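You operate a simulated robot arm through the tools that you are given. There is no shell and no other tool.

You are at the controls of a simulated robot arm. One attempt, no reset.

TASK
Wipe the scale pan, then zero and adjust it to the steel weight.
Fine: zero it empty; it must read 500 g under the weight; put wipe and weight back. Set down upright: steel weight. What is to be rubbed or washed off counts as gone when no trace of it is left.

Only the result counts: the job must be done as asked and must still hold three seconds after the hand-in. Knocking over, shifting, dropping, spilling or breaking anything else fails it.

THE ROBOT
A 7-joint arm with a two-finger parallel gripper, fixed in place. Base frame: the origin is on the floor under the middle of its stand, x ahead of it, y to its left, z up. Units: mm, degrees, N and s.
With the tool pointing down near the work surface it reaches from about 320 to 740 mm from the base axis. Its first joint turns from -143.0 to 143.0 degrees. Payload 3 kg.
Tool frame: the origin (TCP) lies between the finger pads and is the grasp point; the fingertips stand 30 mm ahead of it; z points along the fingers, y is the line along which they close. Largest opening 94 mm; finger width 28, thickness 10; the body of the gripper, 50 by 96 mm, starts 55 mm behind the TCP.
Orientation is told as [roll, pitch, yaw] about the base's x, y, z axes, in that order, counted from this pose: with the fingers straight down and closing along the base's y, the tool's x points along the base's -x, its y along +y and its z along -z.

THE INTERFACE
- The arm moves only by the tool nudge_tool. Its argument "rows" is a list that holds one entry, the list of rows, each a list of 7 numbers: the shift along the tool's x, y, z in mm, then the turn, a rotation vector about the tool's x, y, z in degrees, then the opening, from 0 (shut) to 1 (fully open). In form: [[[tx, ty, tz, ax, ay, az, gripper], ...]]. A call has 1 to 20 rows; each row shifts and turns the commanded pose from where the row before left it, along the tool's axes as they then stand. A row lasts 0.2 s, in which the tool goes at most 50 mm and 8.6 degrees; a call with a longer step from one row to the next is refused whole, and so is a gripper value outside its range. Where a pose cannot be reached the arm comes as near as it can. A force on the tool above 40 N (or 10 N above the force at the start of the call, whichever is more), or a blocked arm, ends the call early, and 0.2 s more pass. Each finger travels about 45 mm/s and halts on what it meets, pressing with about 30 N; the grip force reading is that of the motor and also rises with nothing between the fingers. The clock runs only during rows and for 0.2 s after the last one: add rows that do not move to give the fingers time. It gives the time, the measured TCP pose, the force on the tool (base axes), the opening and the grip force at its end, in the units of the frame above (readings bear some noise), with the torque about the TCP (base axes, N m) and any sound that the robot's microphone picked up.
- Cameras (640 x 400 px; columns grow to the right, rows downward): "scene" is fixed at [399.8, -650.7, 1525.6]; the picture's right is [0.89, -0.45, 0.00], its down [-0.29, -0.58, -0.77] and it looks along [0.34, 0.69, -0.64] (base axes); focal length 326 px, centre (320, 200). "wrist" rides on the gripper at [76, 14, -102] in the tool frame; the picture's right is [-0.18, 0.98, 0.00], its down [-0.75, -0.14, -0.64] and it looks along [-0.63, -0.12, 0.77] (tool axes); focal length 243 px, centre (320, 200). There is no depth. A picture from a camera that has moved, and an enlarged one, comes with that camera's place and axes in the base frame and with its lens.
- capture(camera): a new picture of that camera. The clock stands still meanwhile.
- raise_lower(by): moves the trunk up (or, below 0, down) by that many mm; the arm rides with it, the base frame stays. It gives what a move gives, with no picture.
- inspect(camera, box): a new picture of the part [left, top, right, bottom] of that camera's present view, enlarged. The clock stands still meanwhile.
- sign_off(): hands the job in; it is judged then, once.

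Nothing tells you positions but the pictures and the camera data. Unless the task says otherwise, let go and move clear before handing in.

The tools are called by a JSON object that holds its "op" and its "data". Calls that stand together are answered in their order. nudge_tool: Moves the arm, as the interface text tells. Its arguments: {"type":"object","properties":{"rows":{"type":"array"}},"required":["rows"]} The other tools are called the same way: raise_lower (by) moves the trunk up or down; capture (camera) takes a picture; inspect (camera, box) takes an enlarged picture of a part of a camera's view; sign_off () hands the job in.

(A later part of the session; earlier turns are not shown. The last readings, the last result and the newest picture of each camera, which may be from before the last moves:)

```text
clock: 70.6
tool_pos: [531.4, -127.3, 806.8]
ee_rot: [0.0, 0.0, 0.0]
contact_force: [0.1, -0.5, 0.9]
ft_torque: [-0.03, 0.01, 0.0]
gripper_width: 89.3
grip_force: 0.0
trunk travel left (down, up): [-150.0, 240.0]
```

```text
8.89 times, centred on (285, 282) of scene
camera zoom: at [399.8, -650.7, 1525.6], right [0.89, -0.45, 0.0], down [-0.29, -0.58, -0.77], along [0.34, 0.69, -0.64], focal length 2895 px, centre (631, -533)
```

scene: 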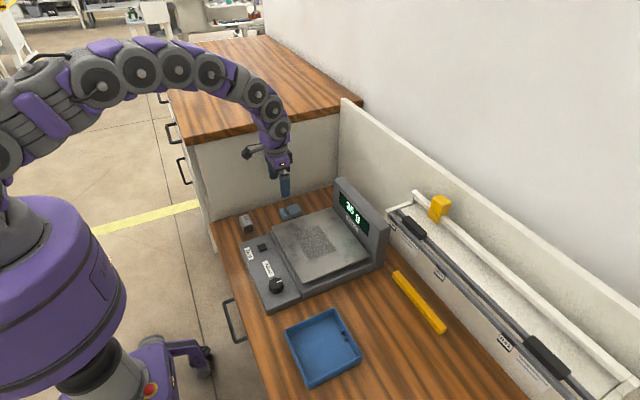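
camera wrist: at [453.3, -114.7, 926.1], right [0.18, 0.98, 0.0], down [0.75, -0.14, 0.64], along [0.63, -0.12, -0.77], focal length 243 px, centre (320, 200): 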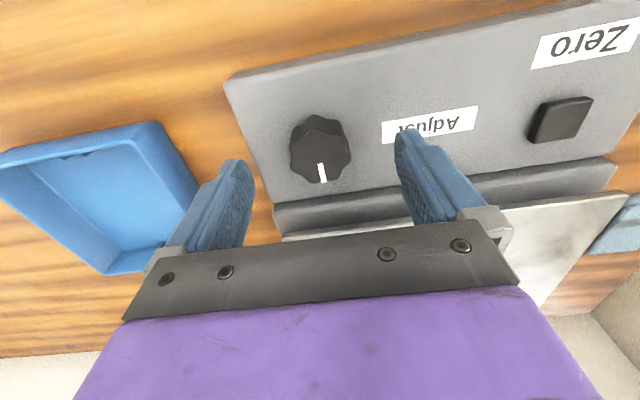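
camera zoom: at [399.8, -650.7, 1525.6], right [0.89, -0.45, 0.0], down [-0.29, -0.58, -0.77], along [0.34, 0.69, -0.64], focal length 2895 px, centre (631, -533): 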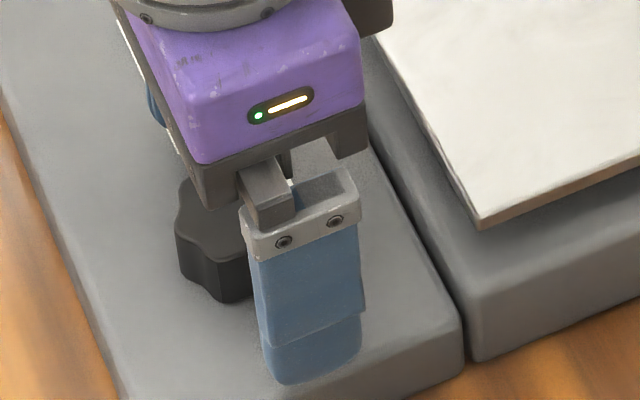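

{"op": "nudge_tool", "data": {"rows": [[[0, 0, 2, 0, 0, 0, 0.95], [0, 0, 2, 0, 0, 0, 0.95], [0, 0, 1, 0, 0, 0, 0.95], [0, 0, 0, 0, 0, 0, 0.95], [0, 0, 0, 0, 0, 0, 0.7], [0, 0, 0, 0, 0, 0, 0.55], [0, 0, 0, 0, 0, 0, 0.55], [0, 0, 0, 0, 0, 0, 0.55]]]}}

{"op": "inspect", "data": {"camera": "wrist", "box": [220, 90, 440, 230]}}

{"op": "inspect", "data": {"camera": "scene", "box": [260, 260, 310, 305]}}

```text
clock: 72.4
tool_pos: [531.2, -126.8, 802.0]
ee_rot: [0.0, 0.0, 0.0]
contact_force: [0.2, 0.2, 0.0]
ft_torque: [-0.01, 0.01, 0.02]
gripper_width: 51.9
grip_force: 0.1
trunk travel left (down, up): [-150.0, 240.0]
```

```text
2.86 times, centred on (330, 160) of wrist
camera zoom: at [456.1, -114.4, 904.1], right [0.18, 0.98, 0.0], down [0.75, -0.14, 0.64], along [0.63, -0.12, -0.77], focal length 693 px, centre (291, 314)
```

zoom: 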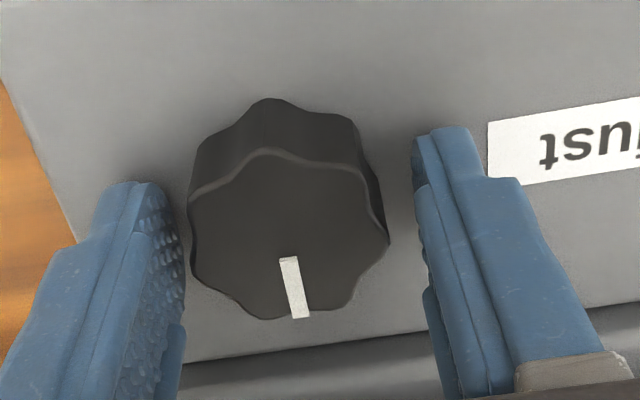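

```text
8.89 times, centred on (285, 282) of scene
camera zoom: at [399.8, -650.7, 1525.6], right [0.89, -0.45, 0.0], down [-0.29, -0.58, -0.77], along [0.34, 0.69, -0.64], focal length 2895 px, centre (631, -533)
```

zoom: 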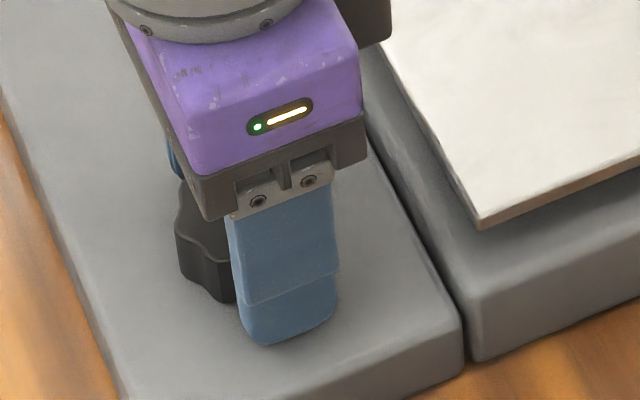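

The knob sits nearer the right-hand finger, so I'll shift 2 mm toward -y, lower 2 mm more, and close on the knob.

{"op": "nudge_tool", "data": {"rows": [[[0, -2.2, 1, 0, 0, 0, 0.55], [0, 0, 1, 0, 0, 0, 0.55], [0, 0, 0, 0, 0, 0, 0.55], [0, 0, 0, 0, 0, 0, 0.45], [0, 0, 0, 0, 0, 0, 0.3], [0, 0, 0, 0, 0, 0, 0.2], [0, 0, 0, 0, 0, 0, 0.2], [0, 0, 0, 0, 0, 0, 0.2]]]}}

{"op": "inspect", "data": {"camera": "wrist", "box": [220, 90, 440, 230]}}

{"op": "inspect", "data": {"camera": "scene", "box": [230, 180, 410, 310]}}

```text
clock: 74.2
tool_pos: [530.8, -127.6, 799.3]
ee_rot: [-0.1, -0.2, 0.0]
contact_force: [2.9, 5.5, 16.1]
ft_torque: [0.82, 0.05, -0.05]
gripper_width: 37.0
grip_force: 44.6
trunk travel left (down, up): [-150.0, 240.0]
```

```text
2.86 times, centred on (330, 160) of wrist
camera zoom: at [455.7, -114.8, 902.9], right [0.18, 0.98, 0.0], down [0.75, -0.14, 0.64], along [0.63, -0.12, -0.77], focal length 693 px, centre (291, 314)
```

zoom: 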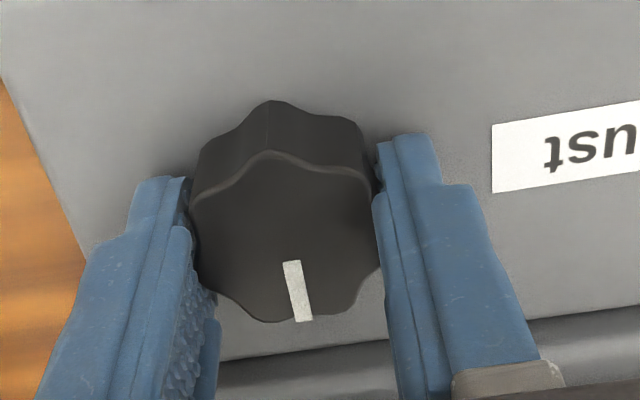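

```text
3.08 times, centred on (320, 245) of scene
camera zoom: at [399.8, -650.7, 1525.6], right [0.89, -0.45, 0.0], down [-0.29, -0.58, -0.77], along [0.34, 0.69, -0.64], focal length 1002 px, centre (320, 62)
```

zoom: 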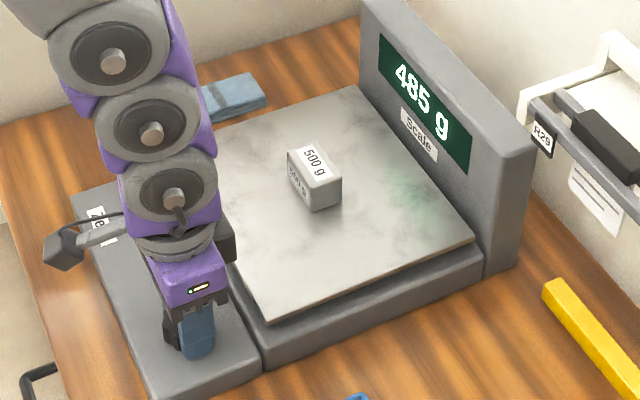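

The force reads 16 N upward, so the fingertips touched the panel and I was slightly off-centre. I'll reopen, rise 2.5 mm, re-centre and close again.

{"op": "nudge_tool", "data": {"rows": [[[0, 0, 0, 0, 0, 0, 0.55], [0, 0, 0, 0, 0, 0, 0.55], [0, 1.8, -2.5, 0, 0, 0, 0.55], [0, 0, 0, 0, 0, 0, 0.55]]]}}

{"op": "inspect", "data": {"camera": "wrist", "box": [220, 90, 440, 230]}}

{"op": "inspect", "data": {"camera": "scene", "box": [230, 180, 410, 310]}}

```text
clock: 75.2
tool_pos: [530.7, -127.6, 800.1]
ee_rot: [0.0, 0.1, 0.0]
contact_force: [-0.9, -0.9, -1.0]
ft_torque: [-0.02, -0.01, -0.01]
gripper_width: 51.6
grip_force: 0.1
trunk travel left (down, up): [-150.0, 240.0]
```

```text
2.86 times, centred on (330, 160) of wrist
camera zoom: at [455.9, -115.0, 904.1], right [0.18, 0.98, 0.0], down [0.75, -0.14, 0.64], along [0.63, -0.12, -0.77], focal length 693 px, centre (291, 314)
```

zoom: 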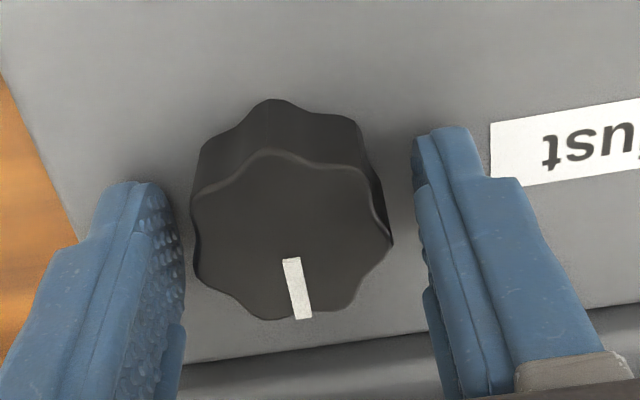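

```text
3.08 times, centred on (320, 245) of scene
camera zoom: at [399.8, -650.7, 1525.6], right [0.89, -0.45, 0.0], down [-0.29, -0.58, -0.77], along [0.34, 0.69, -0.64], focal length 1002 px, centre (320, 62)
```

zoom: 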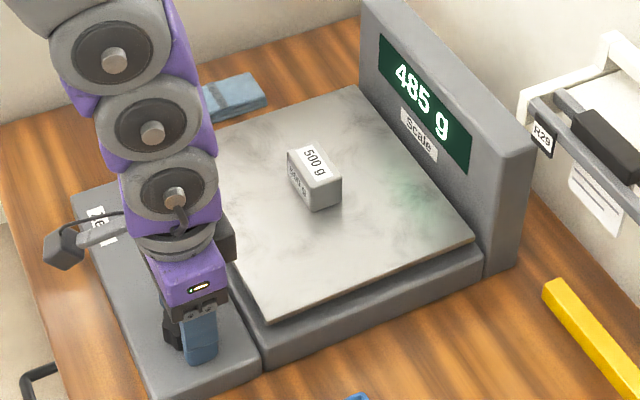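

{"op": "nudge_tool", "data": {"rows": [[[0, 0.4, -0.8, 0, 0, 0, 0.55], [0, 0, 0, 0, 0, 0, 0.45], [0, 0, 0, 0, 0, 0, 0.3], [0, 0, 0, 0, 0, 0, 0.25], [0, 0, 0, 0, 0, 0, 0.25], [0, 0, 0, 0, 0, 0, 0.25]]]}}

{"op": "inspect", "data": {"camera": "wrist", "box": [220, 90, 440, 230]}}

```text
clock: 76.6
tool_pos: [531.3, -127.9, 801.1]
ee_rot: [0.1, 0.0, 0.0]
contact_force: [-0.9, -3.1, 0.8]
ft_torque: [-0.36, 0.09, 0.03]
gripper_width: 36.7
grip_force: 44.9
trunk travel left (down, up): [-150.0, 240.0]
```

```text
2.86 times, centred on (330, 160) of wrist
camera zoom: at [456.5, -115.1, 905.2], right [0.18, 0.98, 0.0], down [0.75, -0.14, 0.64], along [0.63, -0.12, -0.77], focal length 693 px, centre (291, 314)
```

zoom: 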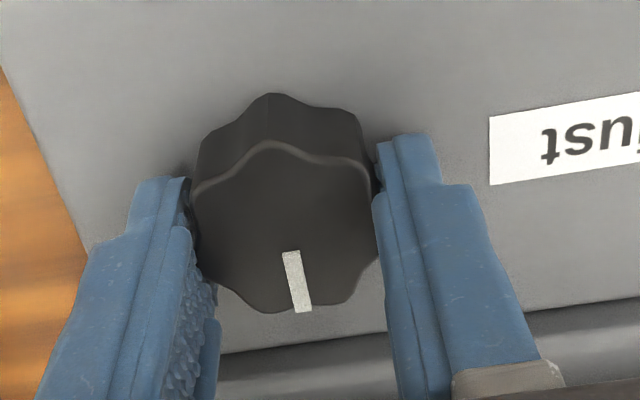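

The knob is gripped with low side force. I'll test a small clockwise turn (as seen from above) and read the display.

{"op": "nudge_tool", "data": {"rows": [[[0, 0, 0, 0, 0, 4, 0.25], [0, 0, 0, 0, 0, 4, 0.25], [0, 0, 0, 0, 0, 4, 0.25], [0, 0, 0, 0, 0, 0, 0.25]]]}}

{"op": "inspect", "data": {"camera": "scene", "box": [230, 180, 410, 310]}}

{"op": "inspect", "data": {"camera": "wrist", "box": [220, 90, 440, 230]}}

```text
clock: 77.6
tool_pos: [531.6, -128.1, 801.3]
ee_rot: [0.1, 0.1, -11.9]
contact_force: [-1.8, -8.6, 5.4]
ft_torque: [-0.43, 0.62, 0.03]
gripper_width: 36.9
grip_force: 45.0
trunk travel left (down, up): [-150.0, 240.0]
```

```text
3.08 times, centred on (320, 245) of scene
camera zoom: at [399.8, -650.7, 1525.6], right [0.89, -0.45, 0.0], down [-0.29, -0.58, -0.77], along [0.34, 0.69, -0.64], focal length 1002 px, centre (320, 62)
```

zoom: 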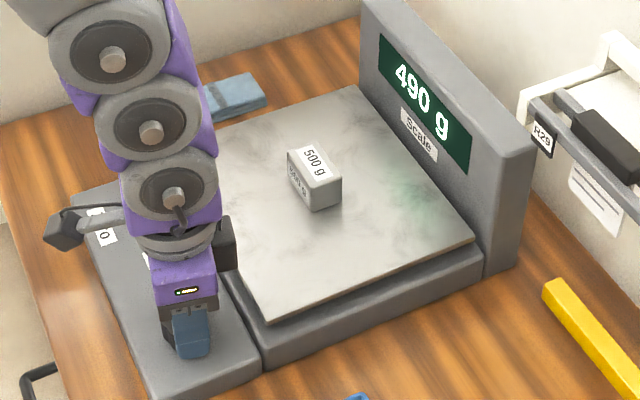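

```text
2.86 times, centred on (330, 160) of wrist
camera zoom: at [461.1, -100.3, 905.2], right [0.39, 0.92, 0.0], down [0.71, -0.3, 0.64], along [0.59, -0.25, -0.77], focal length 693 px, centre (291, 314)
```

zoom: 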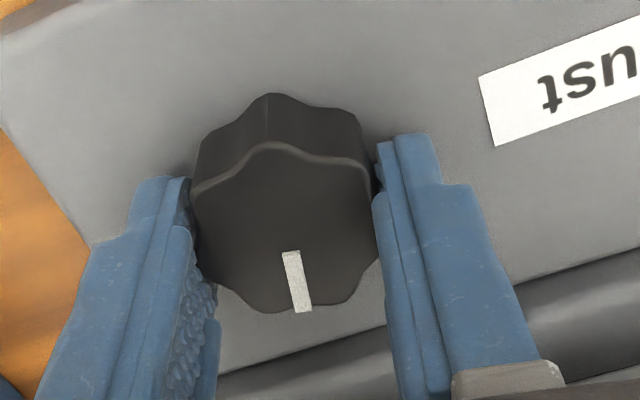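

Clockwise raises it: 490 g. I'll keep turning.

{"op": "nudge_tool", "data": {"rows": [[[0, 0, 0, 0, 0, 4, 0.25], [0, 0, 0, 0, 0, 4, 0.25], [0, 0, 0, 0, 0, 0, 0.25]]]}}

{"op": "inspect", "data": {"camera": "scene", "box": [320, 180, 390, 230]}}

```text
clock: 78.4
tool_pos: [531.7, -128.9, 802.0]
ee_rot: [0.2, -0.1, -20.0]
contact_force: [-2.6, -17.7, 6.8]
ft_torque: [-0.54, -0.07, 0.07]
gripper_width: 36.8
grip_force: 44.9
trunk travel left (down, up): [-150.0, 240.0]
```

```text
8.00 times, centred on (355, 205) of scene
camera zoom: at [399.8, -650.7, 1525.6], right [0.89, -0.45, 0.0], down [-0.29, -0.58, -0.77], along [0.34, 0.69, -0.64], focal length 2606 px, centre (40, 160)
```

zoom: 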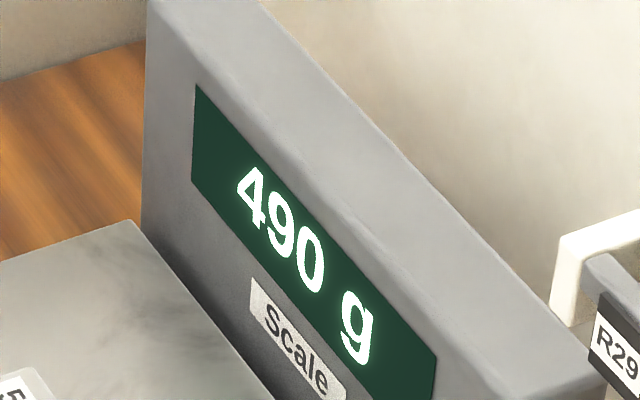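

The display reads 490 g, and side force has built up to 18 N. I'll relieve it with a small shift before turning further.

{"op": "nudge_tool", "data": {"rows": [[[-0.4, -1, 0.3, 0, 0, 0, 0.25], [-0.3, -0.9, 0, 0, 0, 0, 0.25], [0, 0, 0, 0, 0, 0, 0.25]]]}}

{"op": "inspect", "data": {"camera": "wrist", "box": [220, 90, 440, 230]}}

```text
clock: 79.2
tool_pos: [532.3, -129.7, 802.9]
ee_rot: [0.1, 0.0, -20.0]
contact_force: [-1.5, -10.3, 0.9]
ft_torque: [-0.84, -1.22, 0.05]
gripper_width: 36.9
grip_force: 44.9
trunk travel left (down, up): [-150.0, 240.0]
```

```text
2.86 times, centred on (330, 160) of wrist
camera zoom: at [465.7, -91.2, 905.2], right [0.51, 0.86, 0.0], down [0.66, -0.39, 0.64], along [0.55, -0.33, -0.77], focal length 693 px, centre (291, 314)
```

zoom: 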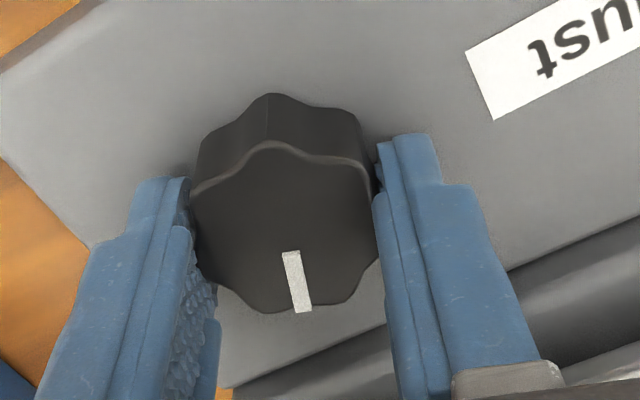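

{"op": "nudge_tool", "data": {"rows": [[[-0.4, -1.2, 0, 0, 0, 0, 0.25], [0, 0, 0, 0, 0, 3, 0.25], [0, 0, 0, 0, 0, 3, 0.25], [0, 0, 0, 0, 0, 0, 0.25]]]}}

{"op": "inspect", "data": {"camera": "scene", "box": [320, 180, 390, 230]}}

```text
clock: 80.2
tool_pos: [531.2, -129.4, 801.6]
ee_rot: [0.0, -0.2, -26.0]
contact_force: [1.3, 4.3, 13.7]
ft_torque: [0.78, 1.04, -0.02]
gripper_width: 37.2
grip_force: 45.0
trunk travel left (down, up): [-150.0, 240.0]
```

```text
8.00 times, centred on (355, 205) of scene
camera zoom: at [399.8, -650.7, 1525.6], right [0.89, -0.45, 0.0], down [-0.29, -0.58, -0.77], along [0.34, 0.69, -0.64], focal length 2606 px, centre (40, 160)
```

zoom: 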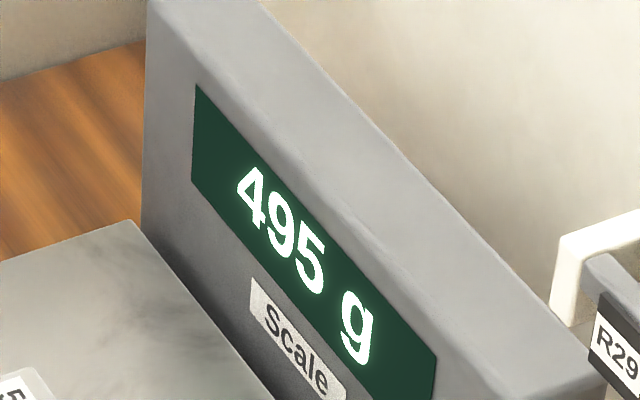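

495 g now. Continuing in small steps.

{"op": "nudge_tool", "data": {"rows": [[[0, 0.4, -0.5, 0, 0, 4, 0.25], [0, 0, 0, 0, 0, 4, 0.25], [0, 0, 0, 0, 0, 0, 0.25]]]}}

{"op": "inspect", "data": {"camera": "scene", "box": [320, 180, 390, 230]}}

```text
clock: 81.0
tool_pos: [532.0, -129.3, 803.1]
ee_rot: [0.0, 0.0, -34.0]
contact_force: [-3.9, -0.3, -2.5]
ft_torque: [-0.92, -0.95, -0.02]
gripper_width: 37.2
grip_force: 44.8
trunk travel left (down, up): [-150.0, 240.0]
```

```text
8.00 times, centred on (355, 205) of scene
camera zoom: at [399.8, -650.7, 1525.6], right [0.89, -0.45, 0.0], down [-0.29, -0.58, -0.77], along [0.34, 0.69, -0.64], focal length 2606 px, centre (40, 160)
```

zoom: 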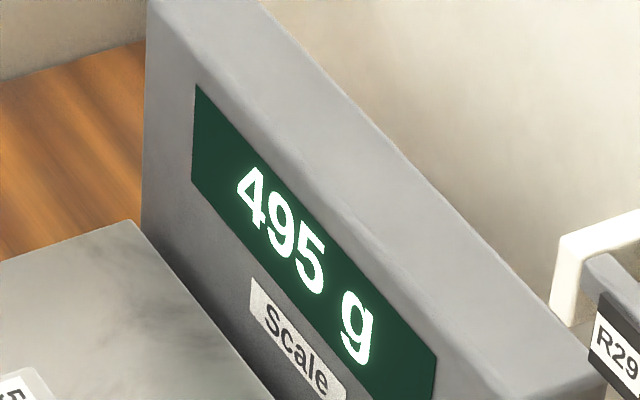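

{"op": "nudge_tool", "data": {"rows": [[[0, 0, 0, 0, 0, 3, 0.25], [0, 0, 0, 0, 0, 0, 0.25]]]}}

{"op": "inspect", "data": {"camera": "scene", "box": [320, 180, 390, 230]}}

```text
clock: 81.6
tool_pos: [531.1, -130.0, 803.1]
ee_rot: [-0.1, 0.1, -37.0]
contact_force: [-6.1, 1.1, -12.1]
ft_torque: [-0.77, -0.64, 0.0]
gripper_width: 37.0
grip_force: 45.3
trunk travel left (down, up): [-150.0, 240.0]
```

```text
8.00 times, centred on (355, 205) of scene
camera zoom: at [399.8, -650.7, 1525.6], right [0.89, -0.45, 0.0], down [-0.29, -0.58, -0.77], along [0.34, 0.69, -0.64], focal length 2606 px, centre (40, 160)
```

zoom: 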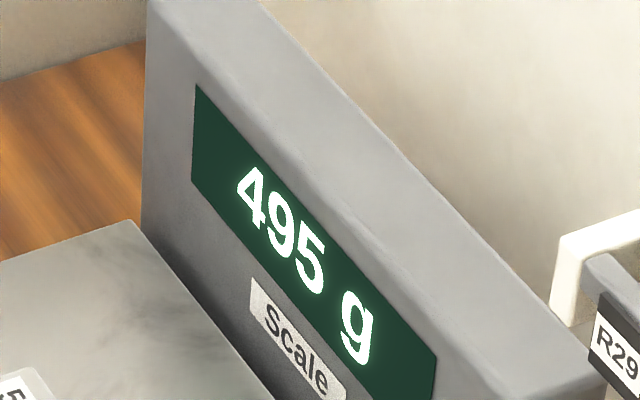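

{"op": "nudge_tool", "data": {"rows": [[[0, 0, 0.4, 0, 0, 2, 0.25], [0, 0, 0, 0, 0, 0, 0.25]]]}}

{"op": "inspect", "data": {"camera": "scene", "box": [320, 180, 390, 230]}}

{"op": "inspect", "data": {"camera": "wrist", "box": [220, 90, 440, 230]}}

```text
clock: 82.2
tool_pos: [531.9, -128.9, 801.2]
ee_rot: [0.0, 0.2, -39.0]
contact_force: [-9.3, 0.2, -15.9]
ft_torque: [-0.28, -0.16, 0.02]
gripper_width: 37.0
grip_force: 45.4
trunk travel left (down, up): [-150.0, 240.0]
```

```text
8.00 times, centred on (355, 205) of scene
camera zoom: at [399.8, -650.7, 1525.6], right [0.89, -0.45, 0.0], down [-0.29, -0.58, -0.77], along [0.34, 0.69, -0.64], focal length 2606 px, centre (40, 160)
```

zoom: 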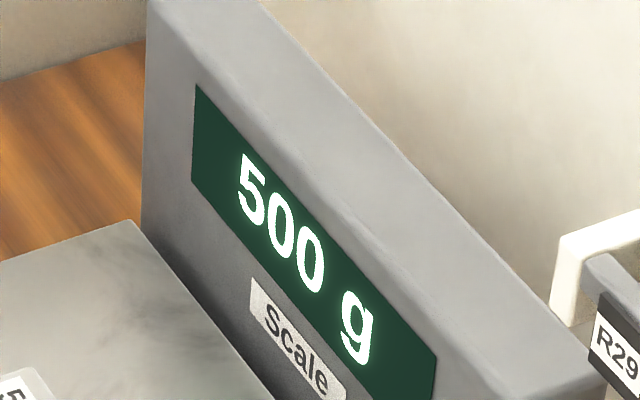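

```text
2.86 times, centred on (330, 160) of wrist
camera zoom: at [481.9, -72.7, 905.4], right [0.76, 0.65, 0.0], down [0.5, -0.58, 0.64], along [0.41, -0.49, -0.77], focal length 693 px, centre (291, 314)
```

zoom: 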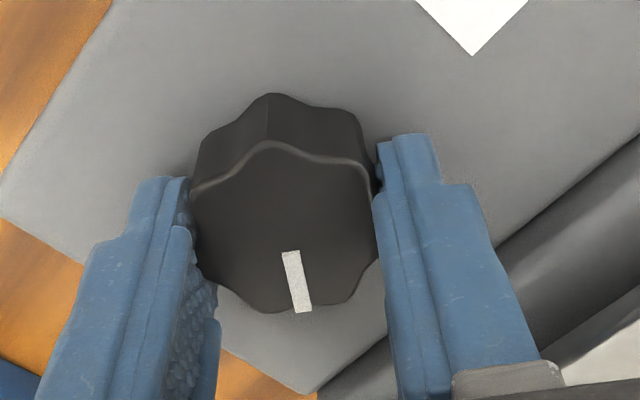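

It reads 500 g, having just crossed over at about 38°. Each 5 g step spans about 15°, so I'll turn about 7° more to sit mid-band.

{"op": "nudge_tool", "data": {"rows": [[[0, 0, 0.4, 0, 0, 2, 0.25], [0, 0, 0, 0, 0, 2, 0.25], [0, 0, 0, 0, 0, 0, 0.25]]]}}

{"op": "inspect", "data": {"camera": "scene", "box": [320, 180, 390, 230]}}

```text
clock: 83.0
tool_pos: [530.4, -130.6, 802.0]
ee_rot: [0.0, 0.1, -42.9]
contact_force: [-11.3, -1.8, -8.9]
ft_torque: [0.63, 1.24, 0.02]
gripper_width: 36.9
grip_force: 45.0
trunk travel left (down, up): [-150.0, 240.0]
```

```text
8.00 times, centred on (355, 205) of scene
camera zoom: at [399.8, -650.7, 1525.6], right [0.89, -0.45, 0.0], down [-0.29, -0.58, -0.77], along [0.34, 0.69, -0.64], focal length 2606 px, centre (40, 160)
```

zoom: 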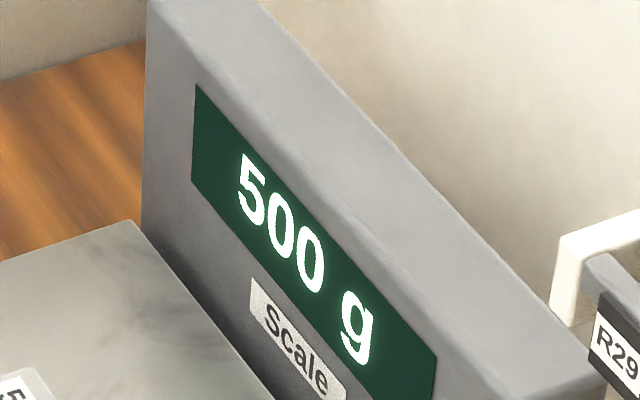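

{"op": "nudge_tool", "data": {"rows": [[[0, 0, 0, 0, 0, 2, 0.25], [0, 0, 0, 0, 0, 1.3, 0.25], [0, 0, 0, 0, 0, 0, 0.25], [0, 0, 0, 0, 0, 0, 0.25]]]}}

{"op": "inspect", "data": {"camera": "scene", "box": [320, 180, 390, 230]}}

{"op": "inspect", "data": {"camera": "wrist", "box": [220, 90, 440, 230]}}

```text
clock: 84.0
tool_pos: [531.5, -130.4, 802.6]
ee_rot: [0.1, 0.1, -46.3]
contact_force: [-18.0, 3.3, -11.1]
ft_torque: [0.54, 0.53, 0.07]
gripper_width: 37.1
grip_force: 44.7
trunk travel left (down, up): [-150.0, 240.0]
```

```text
8.00 times, centred on (355, 205) of scene
camera zoom: at [399.8, -650.7, 1525.6], right [0.89, -0.45, 0.0], down [-0.29, -0.58, -0.77], along [0.34, 0.69, -0.64], focal length 2606 px, centre (40, 160)
```

zoom: 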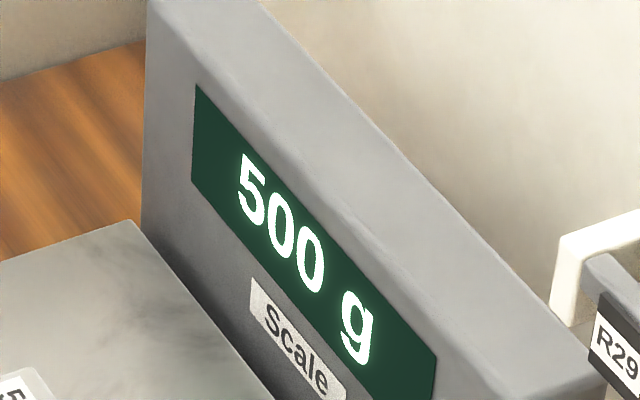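

```text
2.86 times, centred on (330, 160) of wrist
camera zoom: at [489.4, -67.0, 905.3], right [0.84, 0.55, 0.0], down [0.42, -0.64, 0.64], along [0.35, -0.54, -0.77], focal length 693 px, centre (291, 314)
```

zoom: 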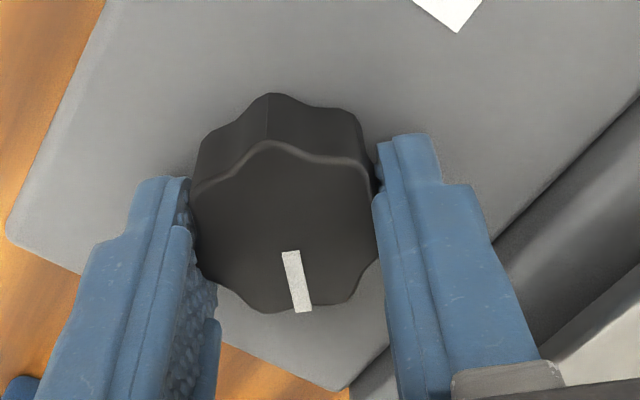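

500 g, mid-band. Before releasing I'll relieve the side load so the knob doesn't move.

{"op": "nudge_tool", "data": {"rows": [[[0.7, -0.7, 0, 0, 0, 0, 0.25], [0.7, -0.7, 0.3, 0, 0, 0, 0.25], [0, 0, 0, 0, 0, 0, 0.25]]]}}

{"op": "inspect", "data": {"camera": "scene", "box": [320, 180, 390, 230]}}

```text
clock: 84.8
tool_pos: [531.2, -130.6, 802.6]
ee_rot: [0.1, -0.2, -46.4]
contact_force: [-5.9, 2.4, -7.6]
ft_torque: [0.29, 0.66, 0.02]
gripper_width: 36.8
grip_force: 45.3
trunk travel left (down, up): [-150.0, 240.0]
```

```text
8.00 times, centred on (355, 205) of scene
camera zoom: at [399.8, -650.7, 1525.6], right [0.89, -0.45, 0.0], down [-0.29, -0.58, -0.77], along [0.34, 0.69, -0.64], focal length 2606 px, centre (40, 160)
```

zoom: 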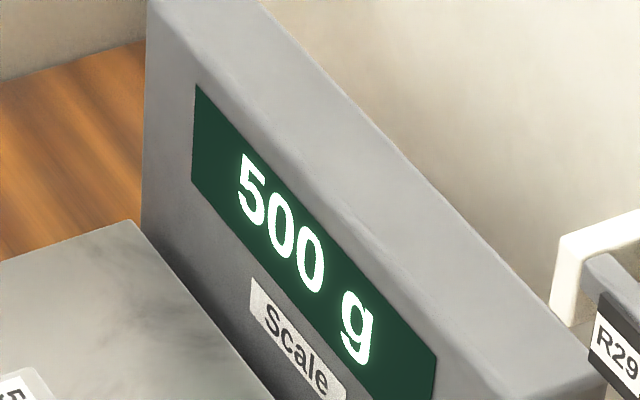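

{"op": "nudge_tool", "data": {"rows": [[[0.3, -0.3, 0.3, 0, 0, 0, 0.25], [0, 0, 0, 0, 0, 0, 0.35], [0, 0, 0, 0, 0, 0, 0.45], [0, 0, 0, 0, 0, 0, 0.55], [0, 0, 0, 0, 0, 0, 0.55], [0, 0, 0, 0, 0, 0, 0.55]]]}}

{"op": "inspect", "data": {"camera": "scene", "box": [320, 180, 390, 230]}}

{"op": "inspect", "data": {"camera": "wrist", "box": [220, 90, 440, 230]}}

```text
clock: 86.2
tool_pos: [528.7, -131.7, 801.4]
ee_rot: [0.2, 0.1, -46.3]
contact_force: [-0.4, 0.0, -0.5]
ft_torque: [0.0, -0.02, 0.02]
gripper_width: 51.6
grip_force: 0.0
trunk travel left (down, up): [-150.0, 240.0]
```

```text
8.00 times, centred on (355, 205) of scene
camera zoom: at [399.8, -650.7, 1525.6], right [0.89, -0.45, 0.0], down [-0.29, -0.58, -0.77], along [0.34, 0.69, -0.64], focal length 2606 px, centre (40, 160)
```

zoom: 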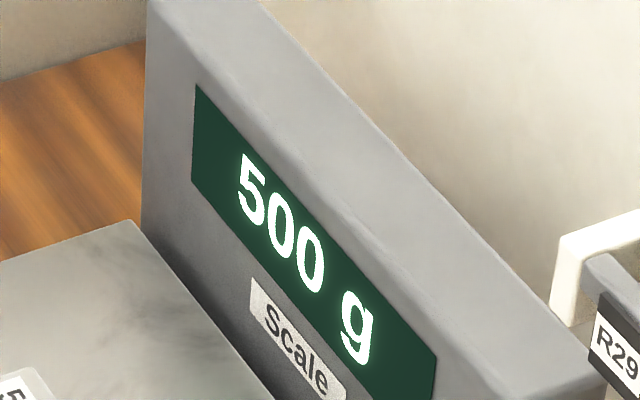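

```text
2.86 times, centred on (330, 160) of wrist
camera zoom: at [487.9, -67.3, 904.8], right [0.84, 0.55, 0.0], down [0.42, -0.64, 0.64], along [0.35, -0.54, -0.77], focal length 693 px, centre (291, 314)
```

zoom: 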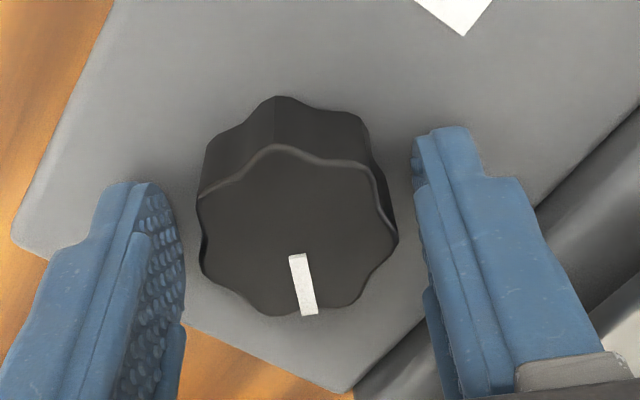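

Released, and it still reads 500 g. I'll lift straight up and turn the wrist back to square.

{"op": "nudge_tool", "data": {"rows": [[[0, 0, -5, 0, 0, 0, 0.55], [0, 0, -20, 0, 0, 0, 0.55], [0, 0, -25, 0, 0, 0, 0.55], [0, 0, -25, 0, 0, 0, 0.6], [0, 0, -25, 0, 0, 0, 0.8], [0, 0, -15, 0, 0, -7, 0.95], [0, 0, 0, 0, 0, -8, 0.95], [0, 0, 0, 0, 0, -8, 0.95], [0, 0, 0, 0, 0, -8, 0.95], [0, 0, 0, 0, 0, -8, 0.95], [0, 0, 0, 0, 0, -7.3, 0.95], [0, 0, 0, 0, 0, 0, 0.95], [0, 0, 0, 0, 0, 0, 0.95]]]}}

{"op": "inspect", "data": {"camera": "scene", "box": [230, 180, 410, 310]}}

{"op": "capture", "data": {"camera": "wrist"}}

```text
clock: 89.0
tool_pos: [529.2, -131.1, 918.0]
ee_rot: [0.1, -0.1, 0.0]
contact_force: [0.2, 0.3, 0.9]
ft_torque: [-0.04, 0.03, 0.0]
gripper_width: 89.2
grip_force: 0.0
trunk travel left (down, up): [-150.0, 240.0]
```

```text
3.08 times, centred on (320, 245) of scene
camera zoom: at [399.8, -650.7, 1525.6], right [0.89, -0.45, 0.0], down [-0.29, -0.58, -0.77], along [0.34, 0.69, -0.64], focal length 1002 px, centre (320, 62)
```

zoom: 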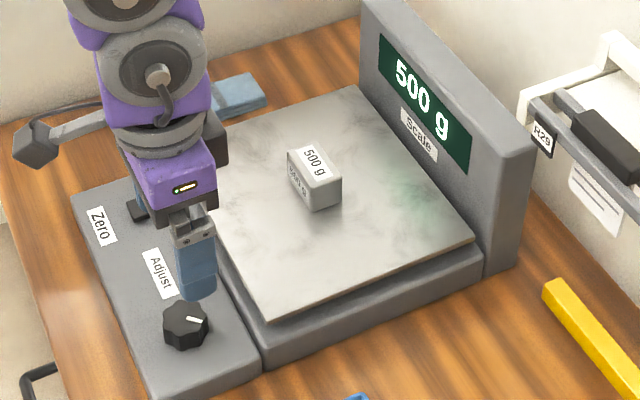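

```text
taken
camera wrist: at [454.4, -118.1, 1020.4], right [0.18, 0.98, 0.0], down [0.75, -0.14, 0.64], along [0.63, -0.12, -0.77], focal length 243 px, centre (320, 200)
```

wrist: 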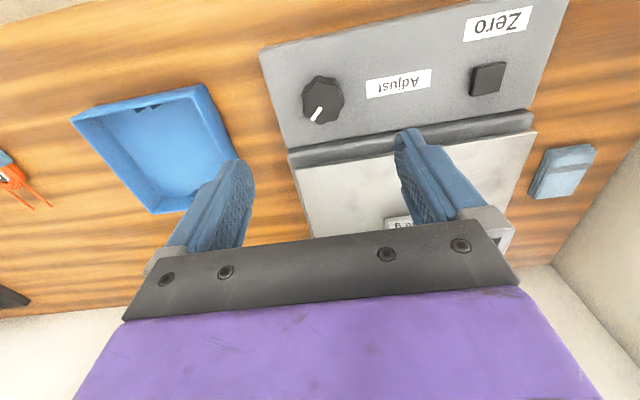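

500 g holds. I'm returning above the weight on the pan.

{"op": "nudge_tool", "data": {"rows": [[[-19.9, 10.1, 0, 0, 0, 0, 0.97], [-19.9, 10.1, 0, 0, 0, 0, 0.97], [-19.9, 10.1, 0, 0, 0, 0, 0.97], [-19.9, 10.1, 0, 0, 0, 0, 0.97], [-19.9, 10.1, 0, 0, 0, 0, 0.97], [-19.9, 10.1, 0, 0, 0, 0, 0.97], [-19.9, 10.1, 0, 0, 0, 0, 0.97], [-19.9, 10.1, 0, 0, 0, 0, 0.97], [0, 0, 0, 0, 0, 0, 0.97], [0, 0, 10, 0, 0, 0, 0.97], [0, 0, 0, 0, 0, 0, 0.97]]]}}

{"op": "capture", "data": {"camera": "wrist"}}

{"op": "inspect", "data": {"camera": "scene", "box": [270, 170, 400, 260]}}

```text
clock: 91.4
tool_pos: [686.9, -48.4, 906.4]
ee_rot: [0.0, -0.1, 0.0]
contact_force: [-0.1, -0.4, -0.2]
ft_torque: [-0.01, -0.02, 0.0]
gripper_width: 91.1
grip_force: 0.0
trunk travel left (down, up): [-150.0, 240.0]
```

```text
taken
camera wrist: at [612.2, -35.9, 1009.3], right [0.18, 0.98, 0.0], down [0.75, -0.14, 0.64], along [0.63, -0.12, -0.77], focal length 243 px, centre (320, 200)
```

wrist: 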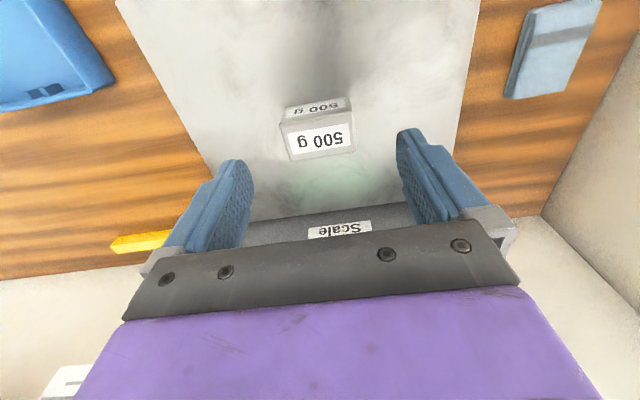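

```text
4.44 times, centred on (335, 215) of scene
camera zoom: at [399.8, -650.7, 1525.6], right [0.89, -0.45, 0.0], down [-0.29, -0.58, -0.77], along [0.34, 0.69, -0.64], focal length 1448 px, centre (253, 133)
```

zoom: 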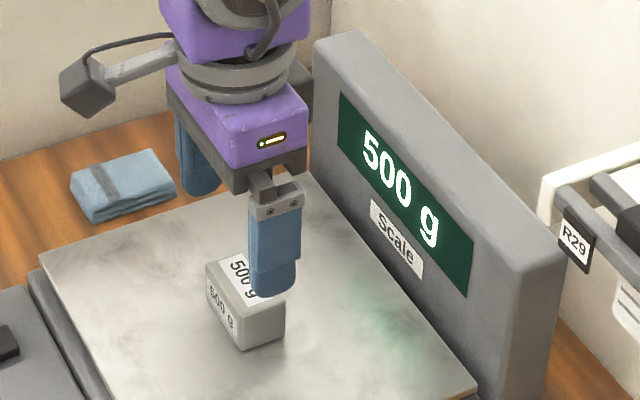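

{"op": "nudge_tool", "data": {"rows": [[[-1.5, -1.2, 10, 0, 0, 0, 0.97], [0, 0, 15, 0, 0, 0, 0.97], [0, 0, 15, 0, 0, 0, 0.97], [0, 0, 12, 0, 0, 0, 0.97], [0, 0, 6, 0, 0, 0, 0.97], [0, 0, 3, 0, 0, 0, 0.97], [0, 0, 0, 0, 0, 0, 0.97]]]}}

{"op": "capture", "data": {"camera": "wrist"}}

{"op": "inspect", "data": {"camera": "scene", "box": [290, 190, 380, 250]}}

```text
clock: 93.0
tool_pos: [689.6, -49.7, 843.4]
ee_rot: [0.0, 0.0, -0.1]
contact_force: [0.0, -0.2, -0.8]
ft_torque: [0.0, 0.03, -0.06]
gripper_width: 91.3
grip_force: 0.0
trunk travel left (down, up): [-150.0, 240.0]
```

```text
taken
camera wrist: at [614.4, -37.3, 946.8], right [0.18, 0.98, 0.0], down [0.75, -0.14, 0.64], along [0.63, -0.12, -0.77], focal length 243 px, centre (320, 200)
```

wrist: 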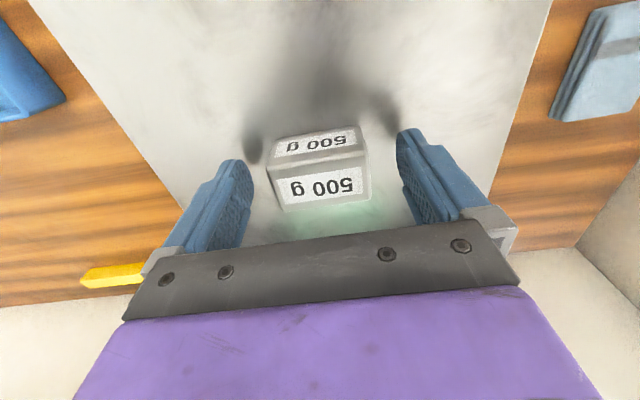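

```text
6.67 times, centred on (335, 220) of scene
camera zoom: at [399.8, -650.7, 1525.6], right [0.89, -0.45, 0.0], down [-0.29, -0.58, -0.77], along [0.34, 0.69, -0.64], focal length 2172 px, centre (220, 67)
```

zoom: 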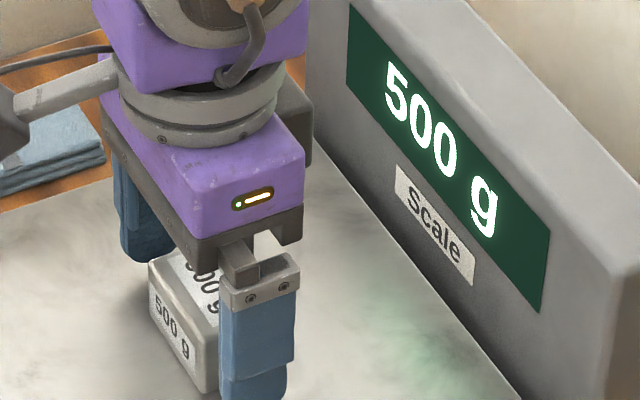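

{"op": "nudge_tool", "data": {"rows": [[[0, 0, -1.5, 0, 0, 0, 0.97], [0, 0, 0, 0, 0, 0, 0.8], [0, 0, 0, 0, 0, 0, 0.6], [0, 0, 0, 0, 0, 0, 0.4], [0, 0, 0, 0, 0, 0, 0.3], [0, 0, 0, 0, 0, 0, 0.3], [0, 0, 0, 0, 0, 0, 0.3], [0, 0, 0, 0, 0, 0, 0.3]]]}}

{"op": "capture", "data": {"camera": "wrist"}}

{"op": "inspect", "data": {"camera": "scene", "box": [290, 190, 380, 250]}}

```text
clock: 94.8
tool_pos: [690.2, -50.5, 846.3]
ee_rot: [0.1, 0.0, 0.0]
contact_force: [0.6, -0.4, 0.1]
ft_torque: [-0.1, -0.08, 0.01]
gripper_width: 55.7
grip_force: 29.6
trunk travel left (down, up): [-150.0, 240.0]
```

```text
taken
camera wrist: at [614.4, -36.9, 948.5], right [0.18, 0.98, 0.0], down [0.75, -0.14, 0.64], along [0.63, -0.12, -0.77], focal length 243 px, centre (320, 200)
```

wrist: 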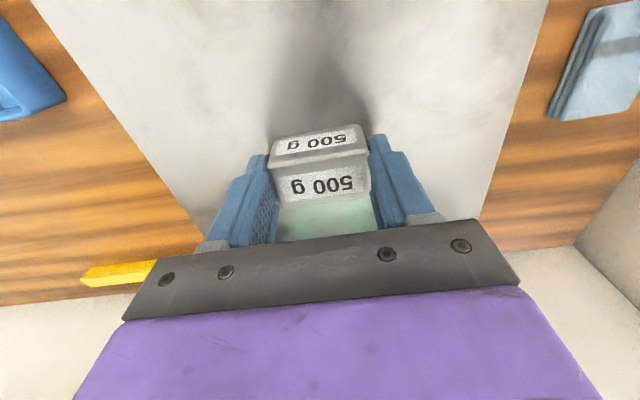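

```text
6.67 times, centred on (335, 220) of scene
camera zoom: at [399.8, -650.7, 1525.6], right [0.89, -0.45, 0.0], down [-0.29, -0.58, -0.77], along [0.34, 0.69, -0.64], focal length 2172 px, centre (220, 67)
```

zoom: 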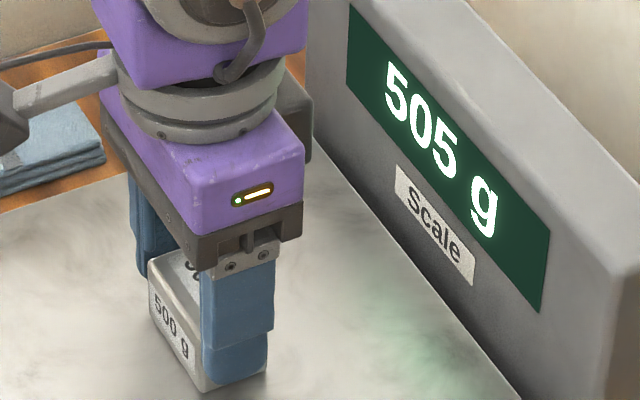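

Grasped. I'll lift the weight, check that the empty scale reads zero, and carry it back.

{"op": "nudge_tool", "data": {"rows": [[[0, 0, -5, 0, 0, 0, 0.3], [0, 0, -15, 0, 0, 0, 0.3], [0, 0, -20, 0, 0, 0, 0.3], [0, 0, -8, 0, 0, 0, 0.3], [0, 0, 0, 0, 0, 0, 0.3], [0, 0, 0, 0, 0, 0, 0.3]]]}}

{"op": "inspect", "data": {"camera": "scene", "box": [290, 190, 380, 250]}}

```text
clock: 96.2
tool_pos: [687.7, -51.1, 893.9]
ee_rot: [0.0, -0.1, -0.1]
contact_force: [-0.5, -0.3, -4.1]
ft_torque: [0.01, 0.02, 0.0]
gripper_width: 55.8
grip_force: 30.1
trunk travel left (down, up): [-150.0, 240.0]
```

```text
6.67 times, centred on (335, 220) of scene
camera zoom: at [399.8, -650.7, 1525.6], right [0.89, -0.45, 0.0], down [-0.29, -0.58, -0.77], along [0.34, 0.69, -0.64], focal length 2172 px, centre (220, 67)
```

zoom: 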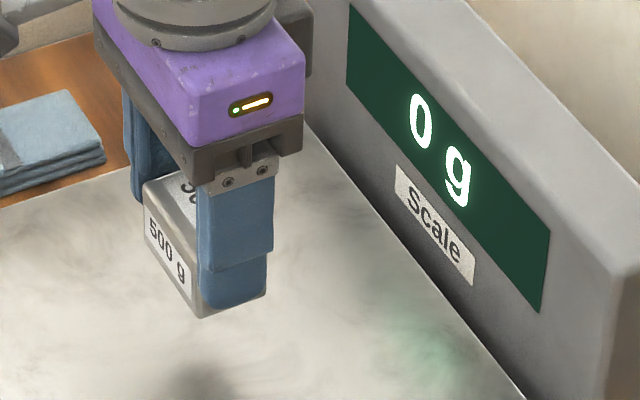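

The empty scale reads 0 g. Next I'm carrying the weight back to its spot.

{"op": "nudge_tool", "data": {"rows": [[[8, 11, 0, 0, 0, 0, 0.3], [16, 21, 0, 0, 0, 0, 0.3], [16, 21, 0, 0, 0, 0, 0.3], [16, 21, 0, 0, 0, 0, 0.3], [16, 21, 0, 0, 0, 0, 0.3], [16, 21, 0, 0, 0, 0, 0.3], [16, 21, 0, 0, 0, 0, 0.3], [16, 21, 0, 0, 0, 0, 0.3], [16, 21, 0, 0, 0, 0, 0.3], [16, 21, 0, 0, 0, 0, 0.3], [11, 15.7, 0, 0, 0, 0, 0.3], [0, 0, 0, 0, 0, 0, 0.3], [0, 0, 20, 0, 0, 0, 0.3], [0, 0, 25, 0, 0, 0, 0.3], [0, 0, 25, 0, 0, 0, 0.3], [0, 0, 20, 0, 0, 0, 0.3], [0, 0, 10, 0, 0, 0, 0.3], [0, 0, 0, 0, 0, 0, 0.3], [0, 0, 0, 0, 0, 0, 0.3]]]}}

{"op": "capture", "data": {"camera": "wrist"}}

{"op": "inspect", "data": {"camera": "scene", "box": [228, 200, 273, 235]}}

```text
clock: 100.2
tool_pos: [526.3, 166.8, 794.4]
ee_rot: [-0.1, 0.0, -0.1]
contact_force: [0.5, 0.0, -4.3]
ft_torque: [0.03, 0.03, 0.02]
gripper_width: 55.7
grip_force: 30.6
trunk travel left (down, up): [-150.0, 240.0]
```

```text
taken
camera wrist: at [451.6, 179.7, 897.3], right [0.18, 0.98, 0.0], down [0.75, -0.14, 0.64], along [0.63, -0.12, -0.77], focal length 243 px, centre (320, 200)
```

wrist: 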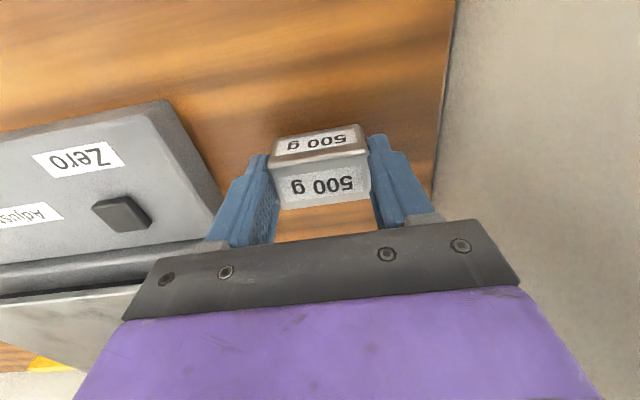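

```text
11.43 times, centred on (250, 218) of scene
camera zoom: at [399.8, -650.7, 1525.6], right [0.89, -0.45, 0.0], down [-0.29, -0.58, -0.77], along [0.34, 0.69, -0.64], focal length 3723 px, centre (1114, 0)
```

zoom: 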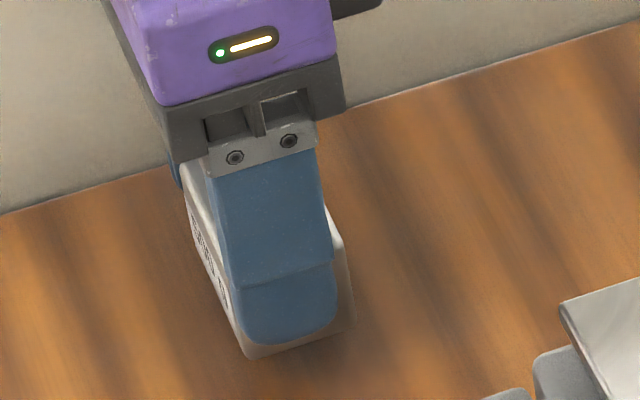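

{"op": "nudge_tool", "data": {"rows": [[[0.4, -0.9, 5, 0, 0, 0, 0.3], [0, 0, 4, 0, 0, 0, 0.3], [0, 0, 1.5, 0, 0, 0, 0.3], [0, 0, 0, 0, 0, 0, 0.3]]]}}

{"op": "inspect", "data": {"camera": "wrist", "box": [220, 90, 440, 230]}}

{"op": "inspect", "data": {"camera": "scene", "box": [228, 200, 273, 235]}}

```text
clock: 101.2
tool_pos: [526.6, 165.3, 785.3]
ee_rot: [-0.1, -0.1, 0.0]
contact_force: [0.2, 0.2, -5.3]
ft_torque: [0.01, 0.02, 0.02]
gripper_width: 55.7
grip_force: 29.6
trunk travel left (down, up): [-150.0, 240.0]
```

```text
2.86 times, centred on (330, 160) of wrist
camera zoom: at [451.8, 178.9, 887.9], right [0.18, 0.98, 0.0], down [0.75, -0.14, 0.64], along [0.63, -0.12, -0.77], focal length 693 px, centre (291, 314)
```

zoom: 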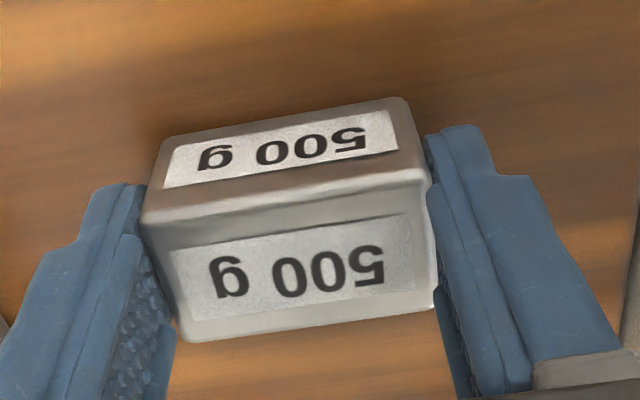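

```text
11.43 times, centred on (250, 218) of scene
camera zoom: at [399.8, -650.7, 1525.6], right [0.89, -0.45, 0.0], down [-0.29, -0.58, -0.77], along [0.34, 0.69, -0.64], focal length 3723 px, centre (1114, 0)
```

zoom: 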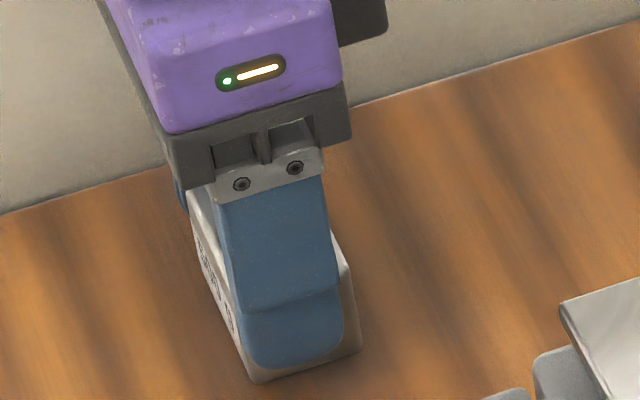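

{"op": "nudge_tool", "data": {"rows": [[[0, 0, 1, 0, 0, 0, 0.3], [0, 0, 1, 0, 0, 0, 0.3], [0, 0, 0, 0, 0, 0, 0.3]]]}}

{"op": "inspect", "data": {"camera": "scene", "box": [228, 200, 273, 235]}}

```text
clock: 102.0
tool_pos: [527.2, 166.5, 784.0]
ee_rot: [0.1, -0.2, -0.1]
contact_force: [-2.5, -1.2, 13.0]
ft_torque: [0.03, 0.33, 0.0]
gripper_width: 55.6
grip_force: 30.2
trunk travel left (down, up): [-150.0, 240.0]
```

```text
11.43 times, centred on (250, 218) of scene
camera zoom: at [399.8, -650.7, 1525.6], right [0.89, -0.45, 0.0], down [-0.29, -0.58, -0.77], along [0.34, 0.69, -0.64], focal length 3723 px, centre (1114, 0)
```

zoom: 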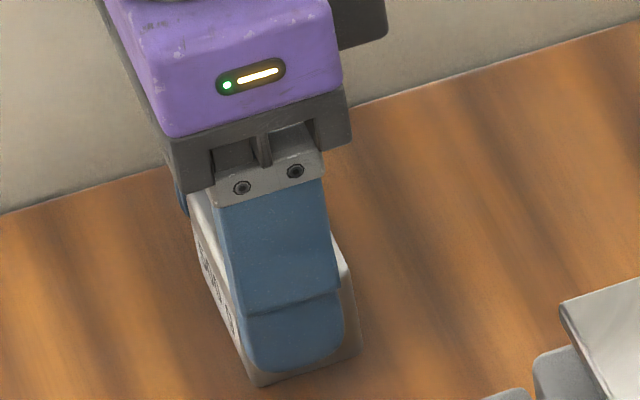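

The weight is resting on the bench with a bit of pressure. I'll ease up 0.8 mm, then open and lift.

{"op": "nudge_tool", "data": {"rows": [[[0, 0, -0.8, 0, 0, 0, 0.3], [0, 0, 0, 0, 0, 0, 0.3]]]}}

{"op": "inspect", "data": {"camera": "scene", "box": [228, 200, 273, 235]}}

```text
clock: 102.6
tool_pos: [526.3, 165.6, 784.0]
ee_rot: [0.0, -0.1, 0.1]
contact_force: [-1.5, -0.3, 19.0]
ft_torque: [0.0, 0.31, 0.0]
gripper_width: 55.4
grip_force: 30.1
trunk travel left (down, up): [-150.0, 240.0]
```

```text
11.43 times, centred on (250, 218) of scene
camera zoom: at [399.8, -650.7, 1525.6], right [0.89, -0.45, 0.0], down [-0.29, -0.58, -0.77], along [0.34, 0.69, -0.64], focal length 3723 px, centre (1114, 0)
```

zoom: 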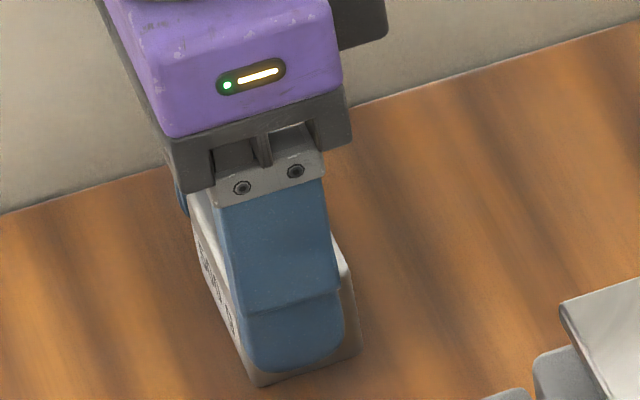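

{"op": "nudge_tool", "data": {"rows": [[[0, 0, -0.6, 0, 0, 0, 0.3], [0, 0, 0, 0, 0, 0, 0.3], [0, 0, 0, 0, 0, 0, 0.3]]]}}

{"op": "inspect", "data": {"camera": "wrist", "box": [220, 90, 440, 230]}}

```text
clock: 103.4
tool_pos: [527.3, 164.7, 784.3]
ee_rot: [0.0, 0.0, 0.0]
contact_force: [-1.0, 0.9, 17.9]
ft_torque: [0.1, 0.07, 0.06]
gripper_width: 55.5
grip_force: 30.0
trunk travel left (down, up): [-150.0, 240.0]
```

```text
2.86 times, centred on (330, 160) of wrist
camera zoom: at [451.7, 178.7, 886.7], right [0.18, 0.98, 0.0], down [0.75, -0.14, 0.64], along [0.63, -0.12, -0.77], focal length 693 px, centre (291, 314)
```

zoom: 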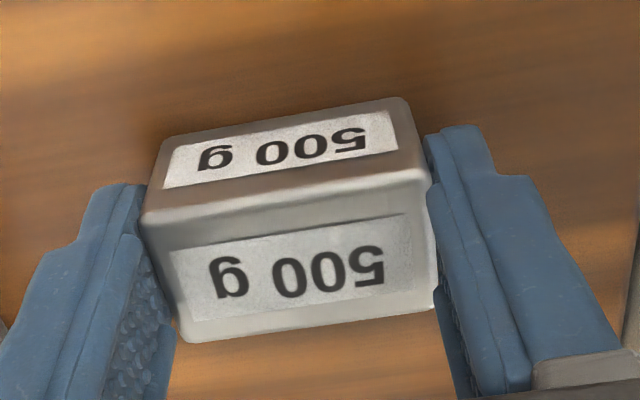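

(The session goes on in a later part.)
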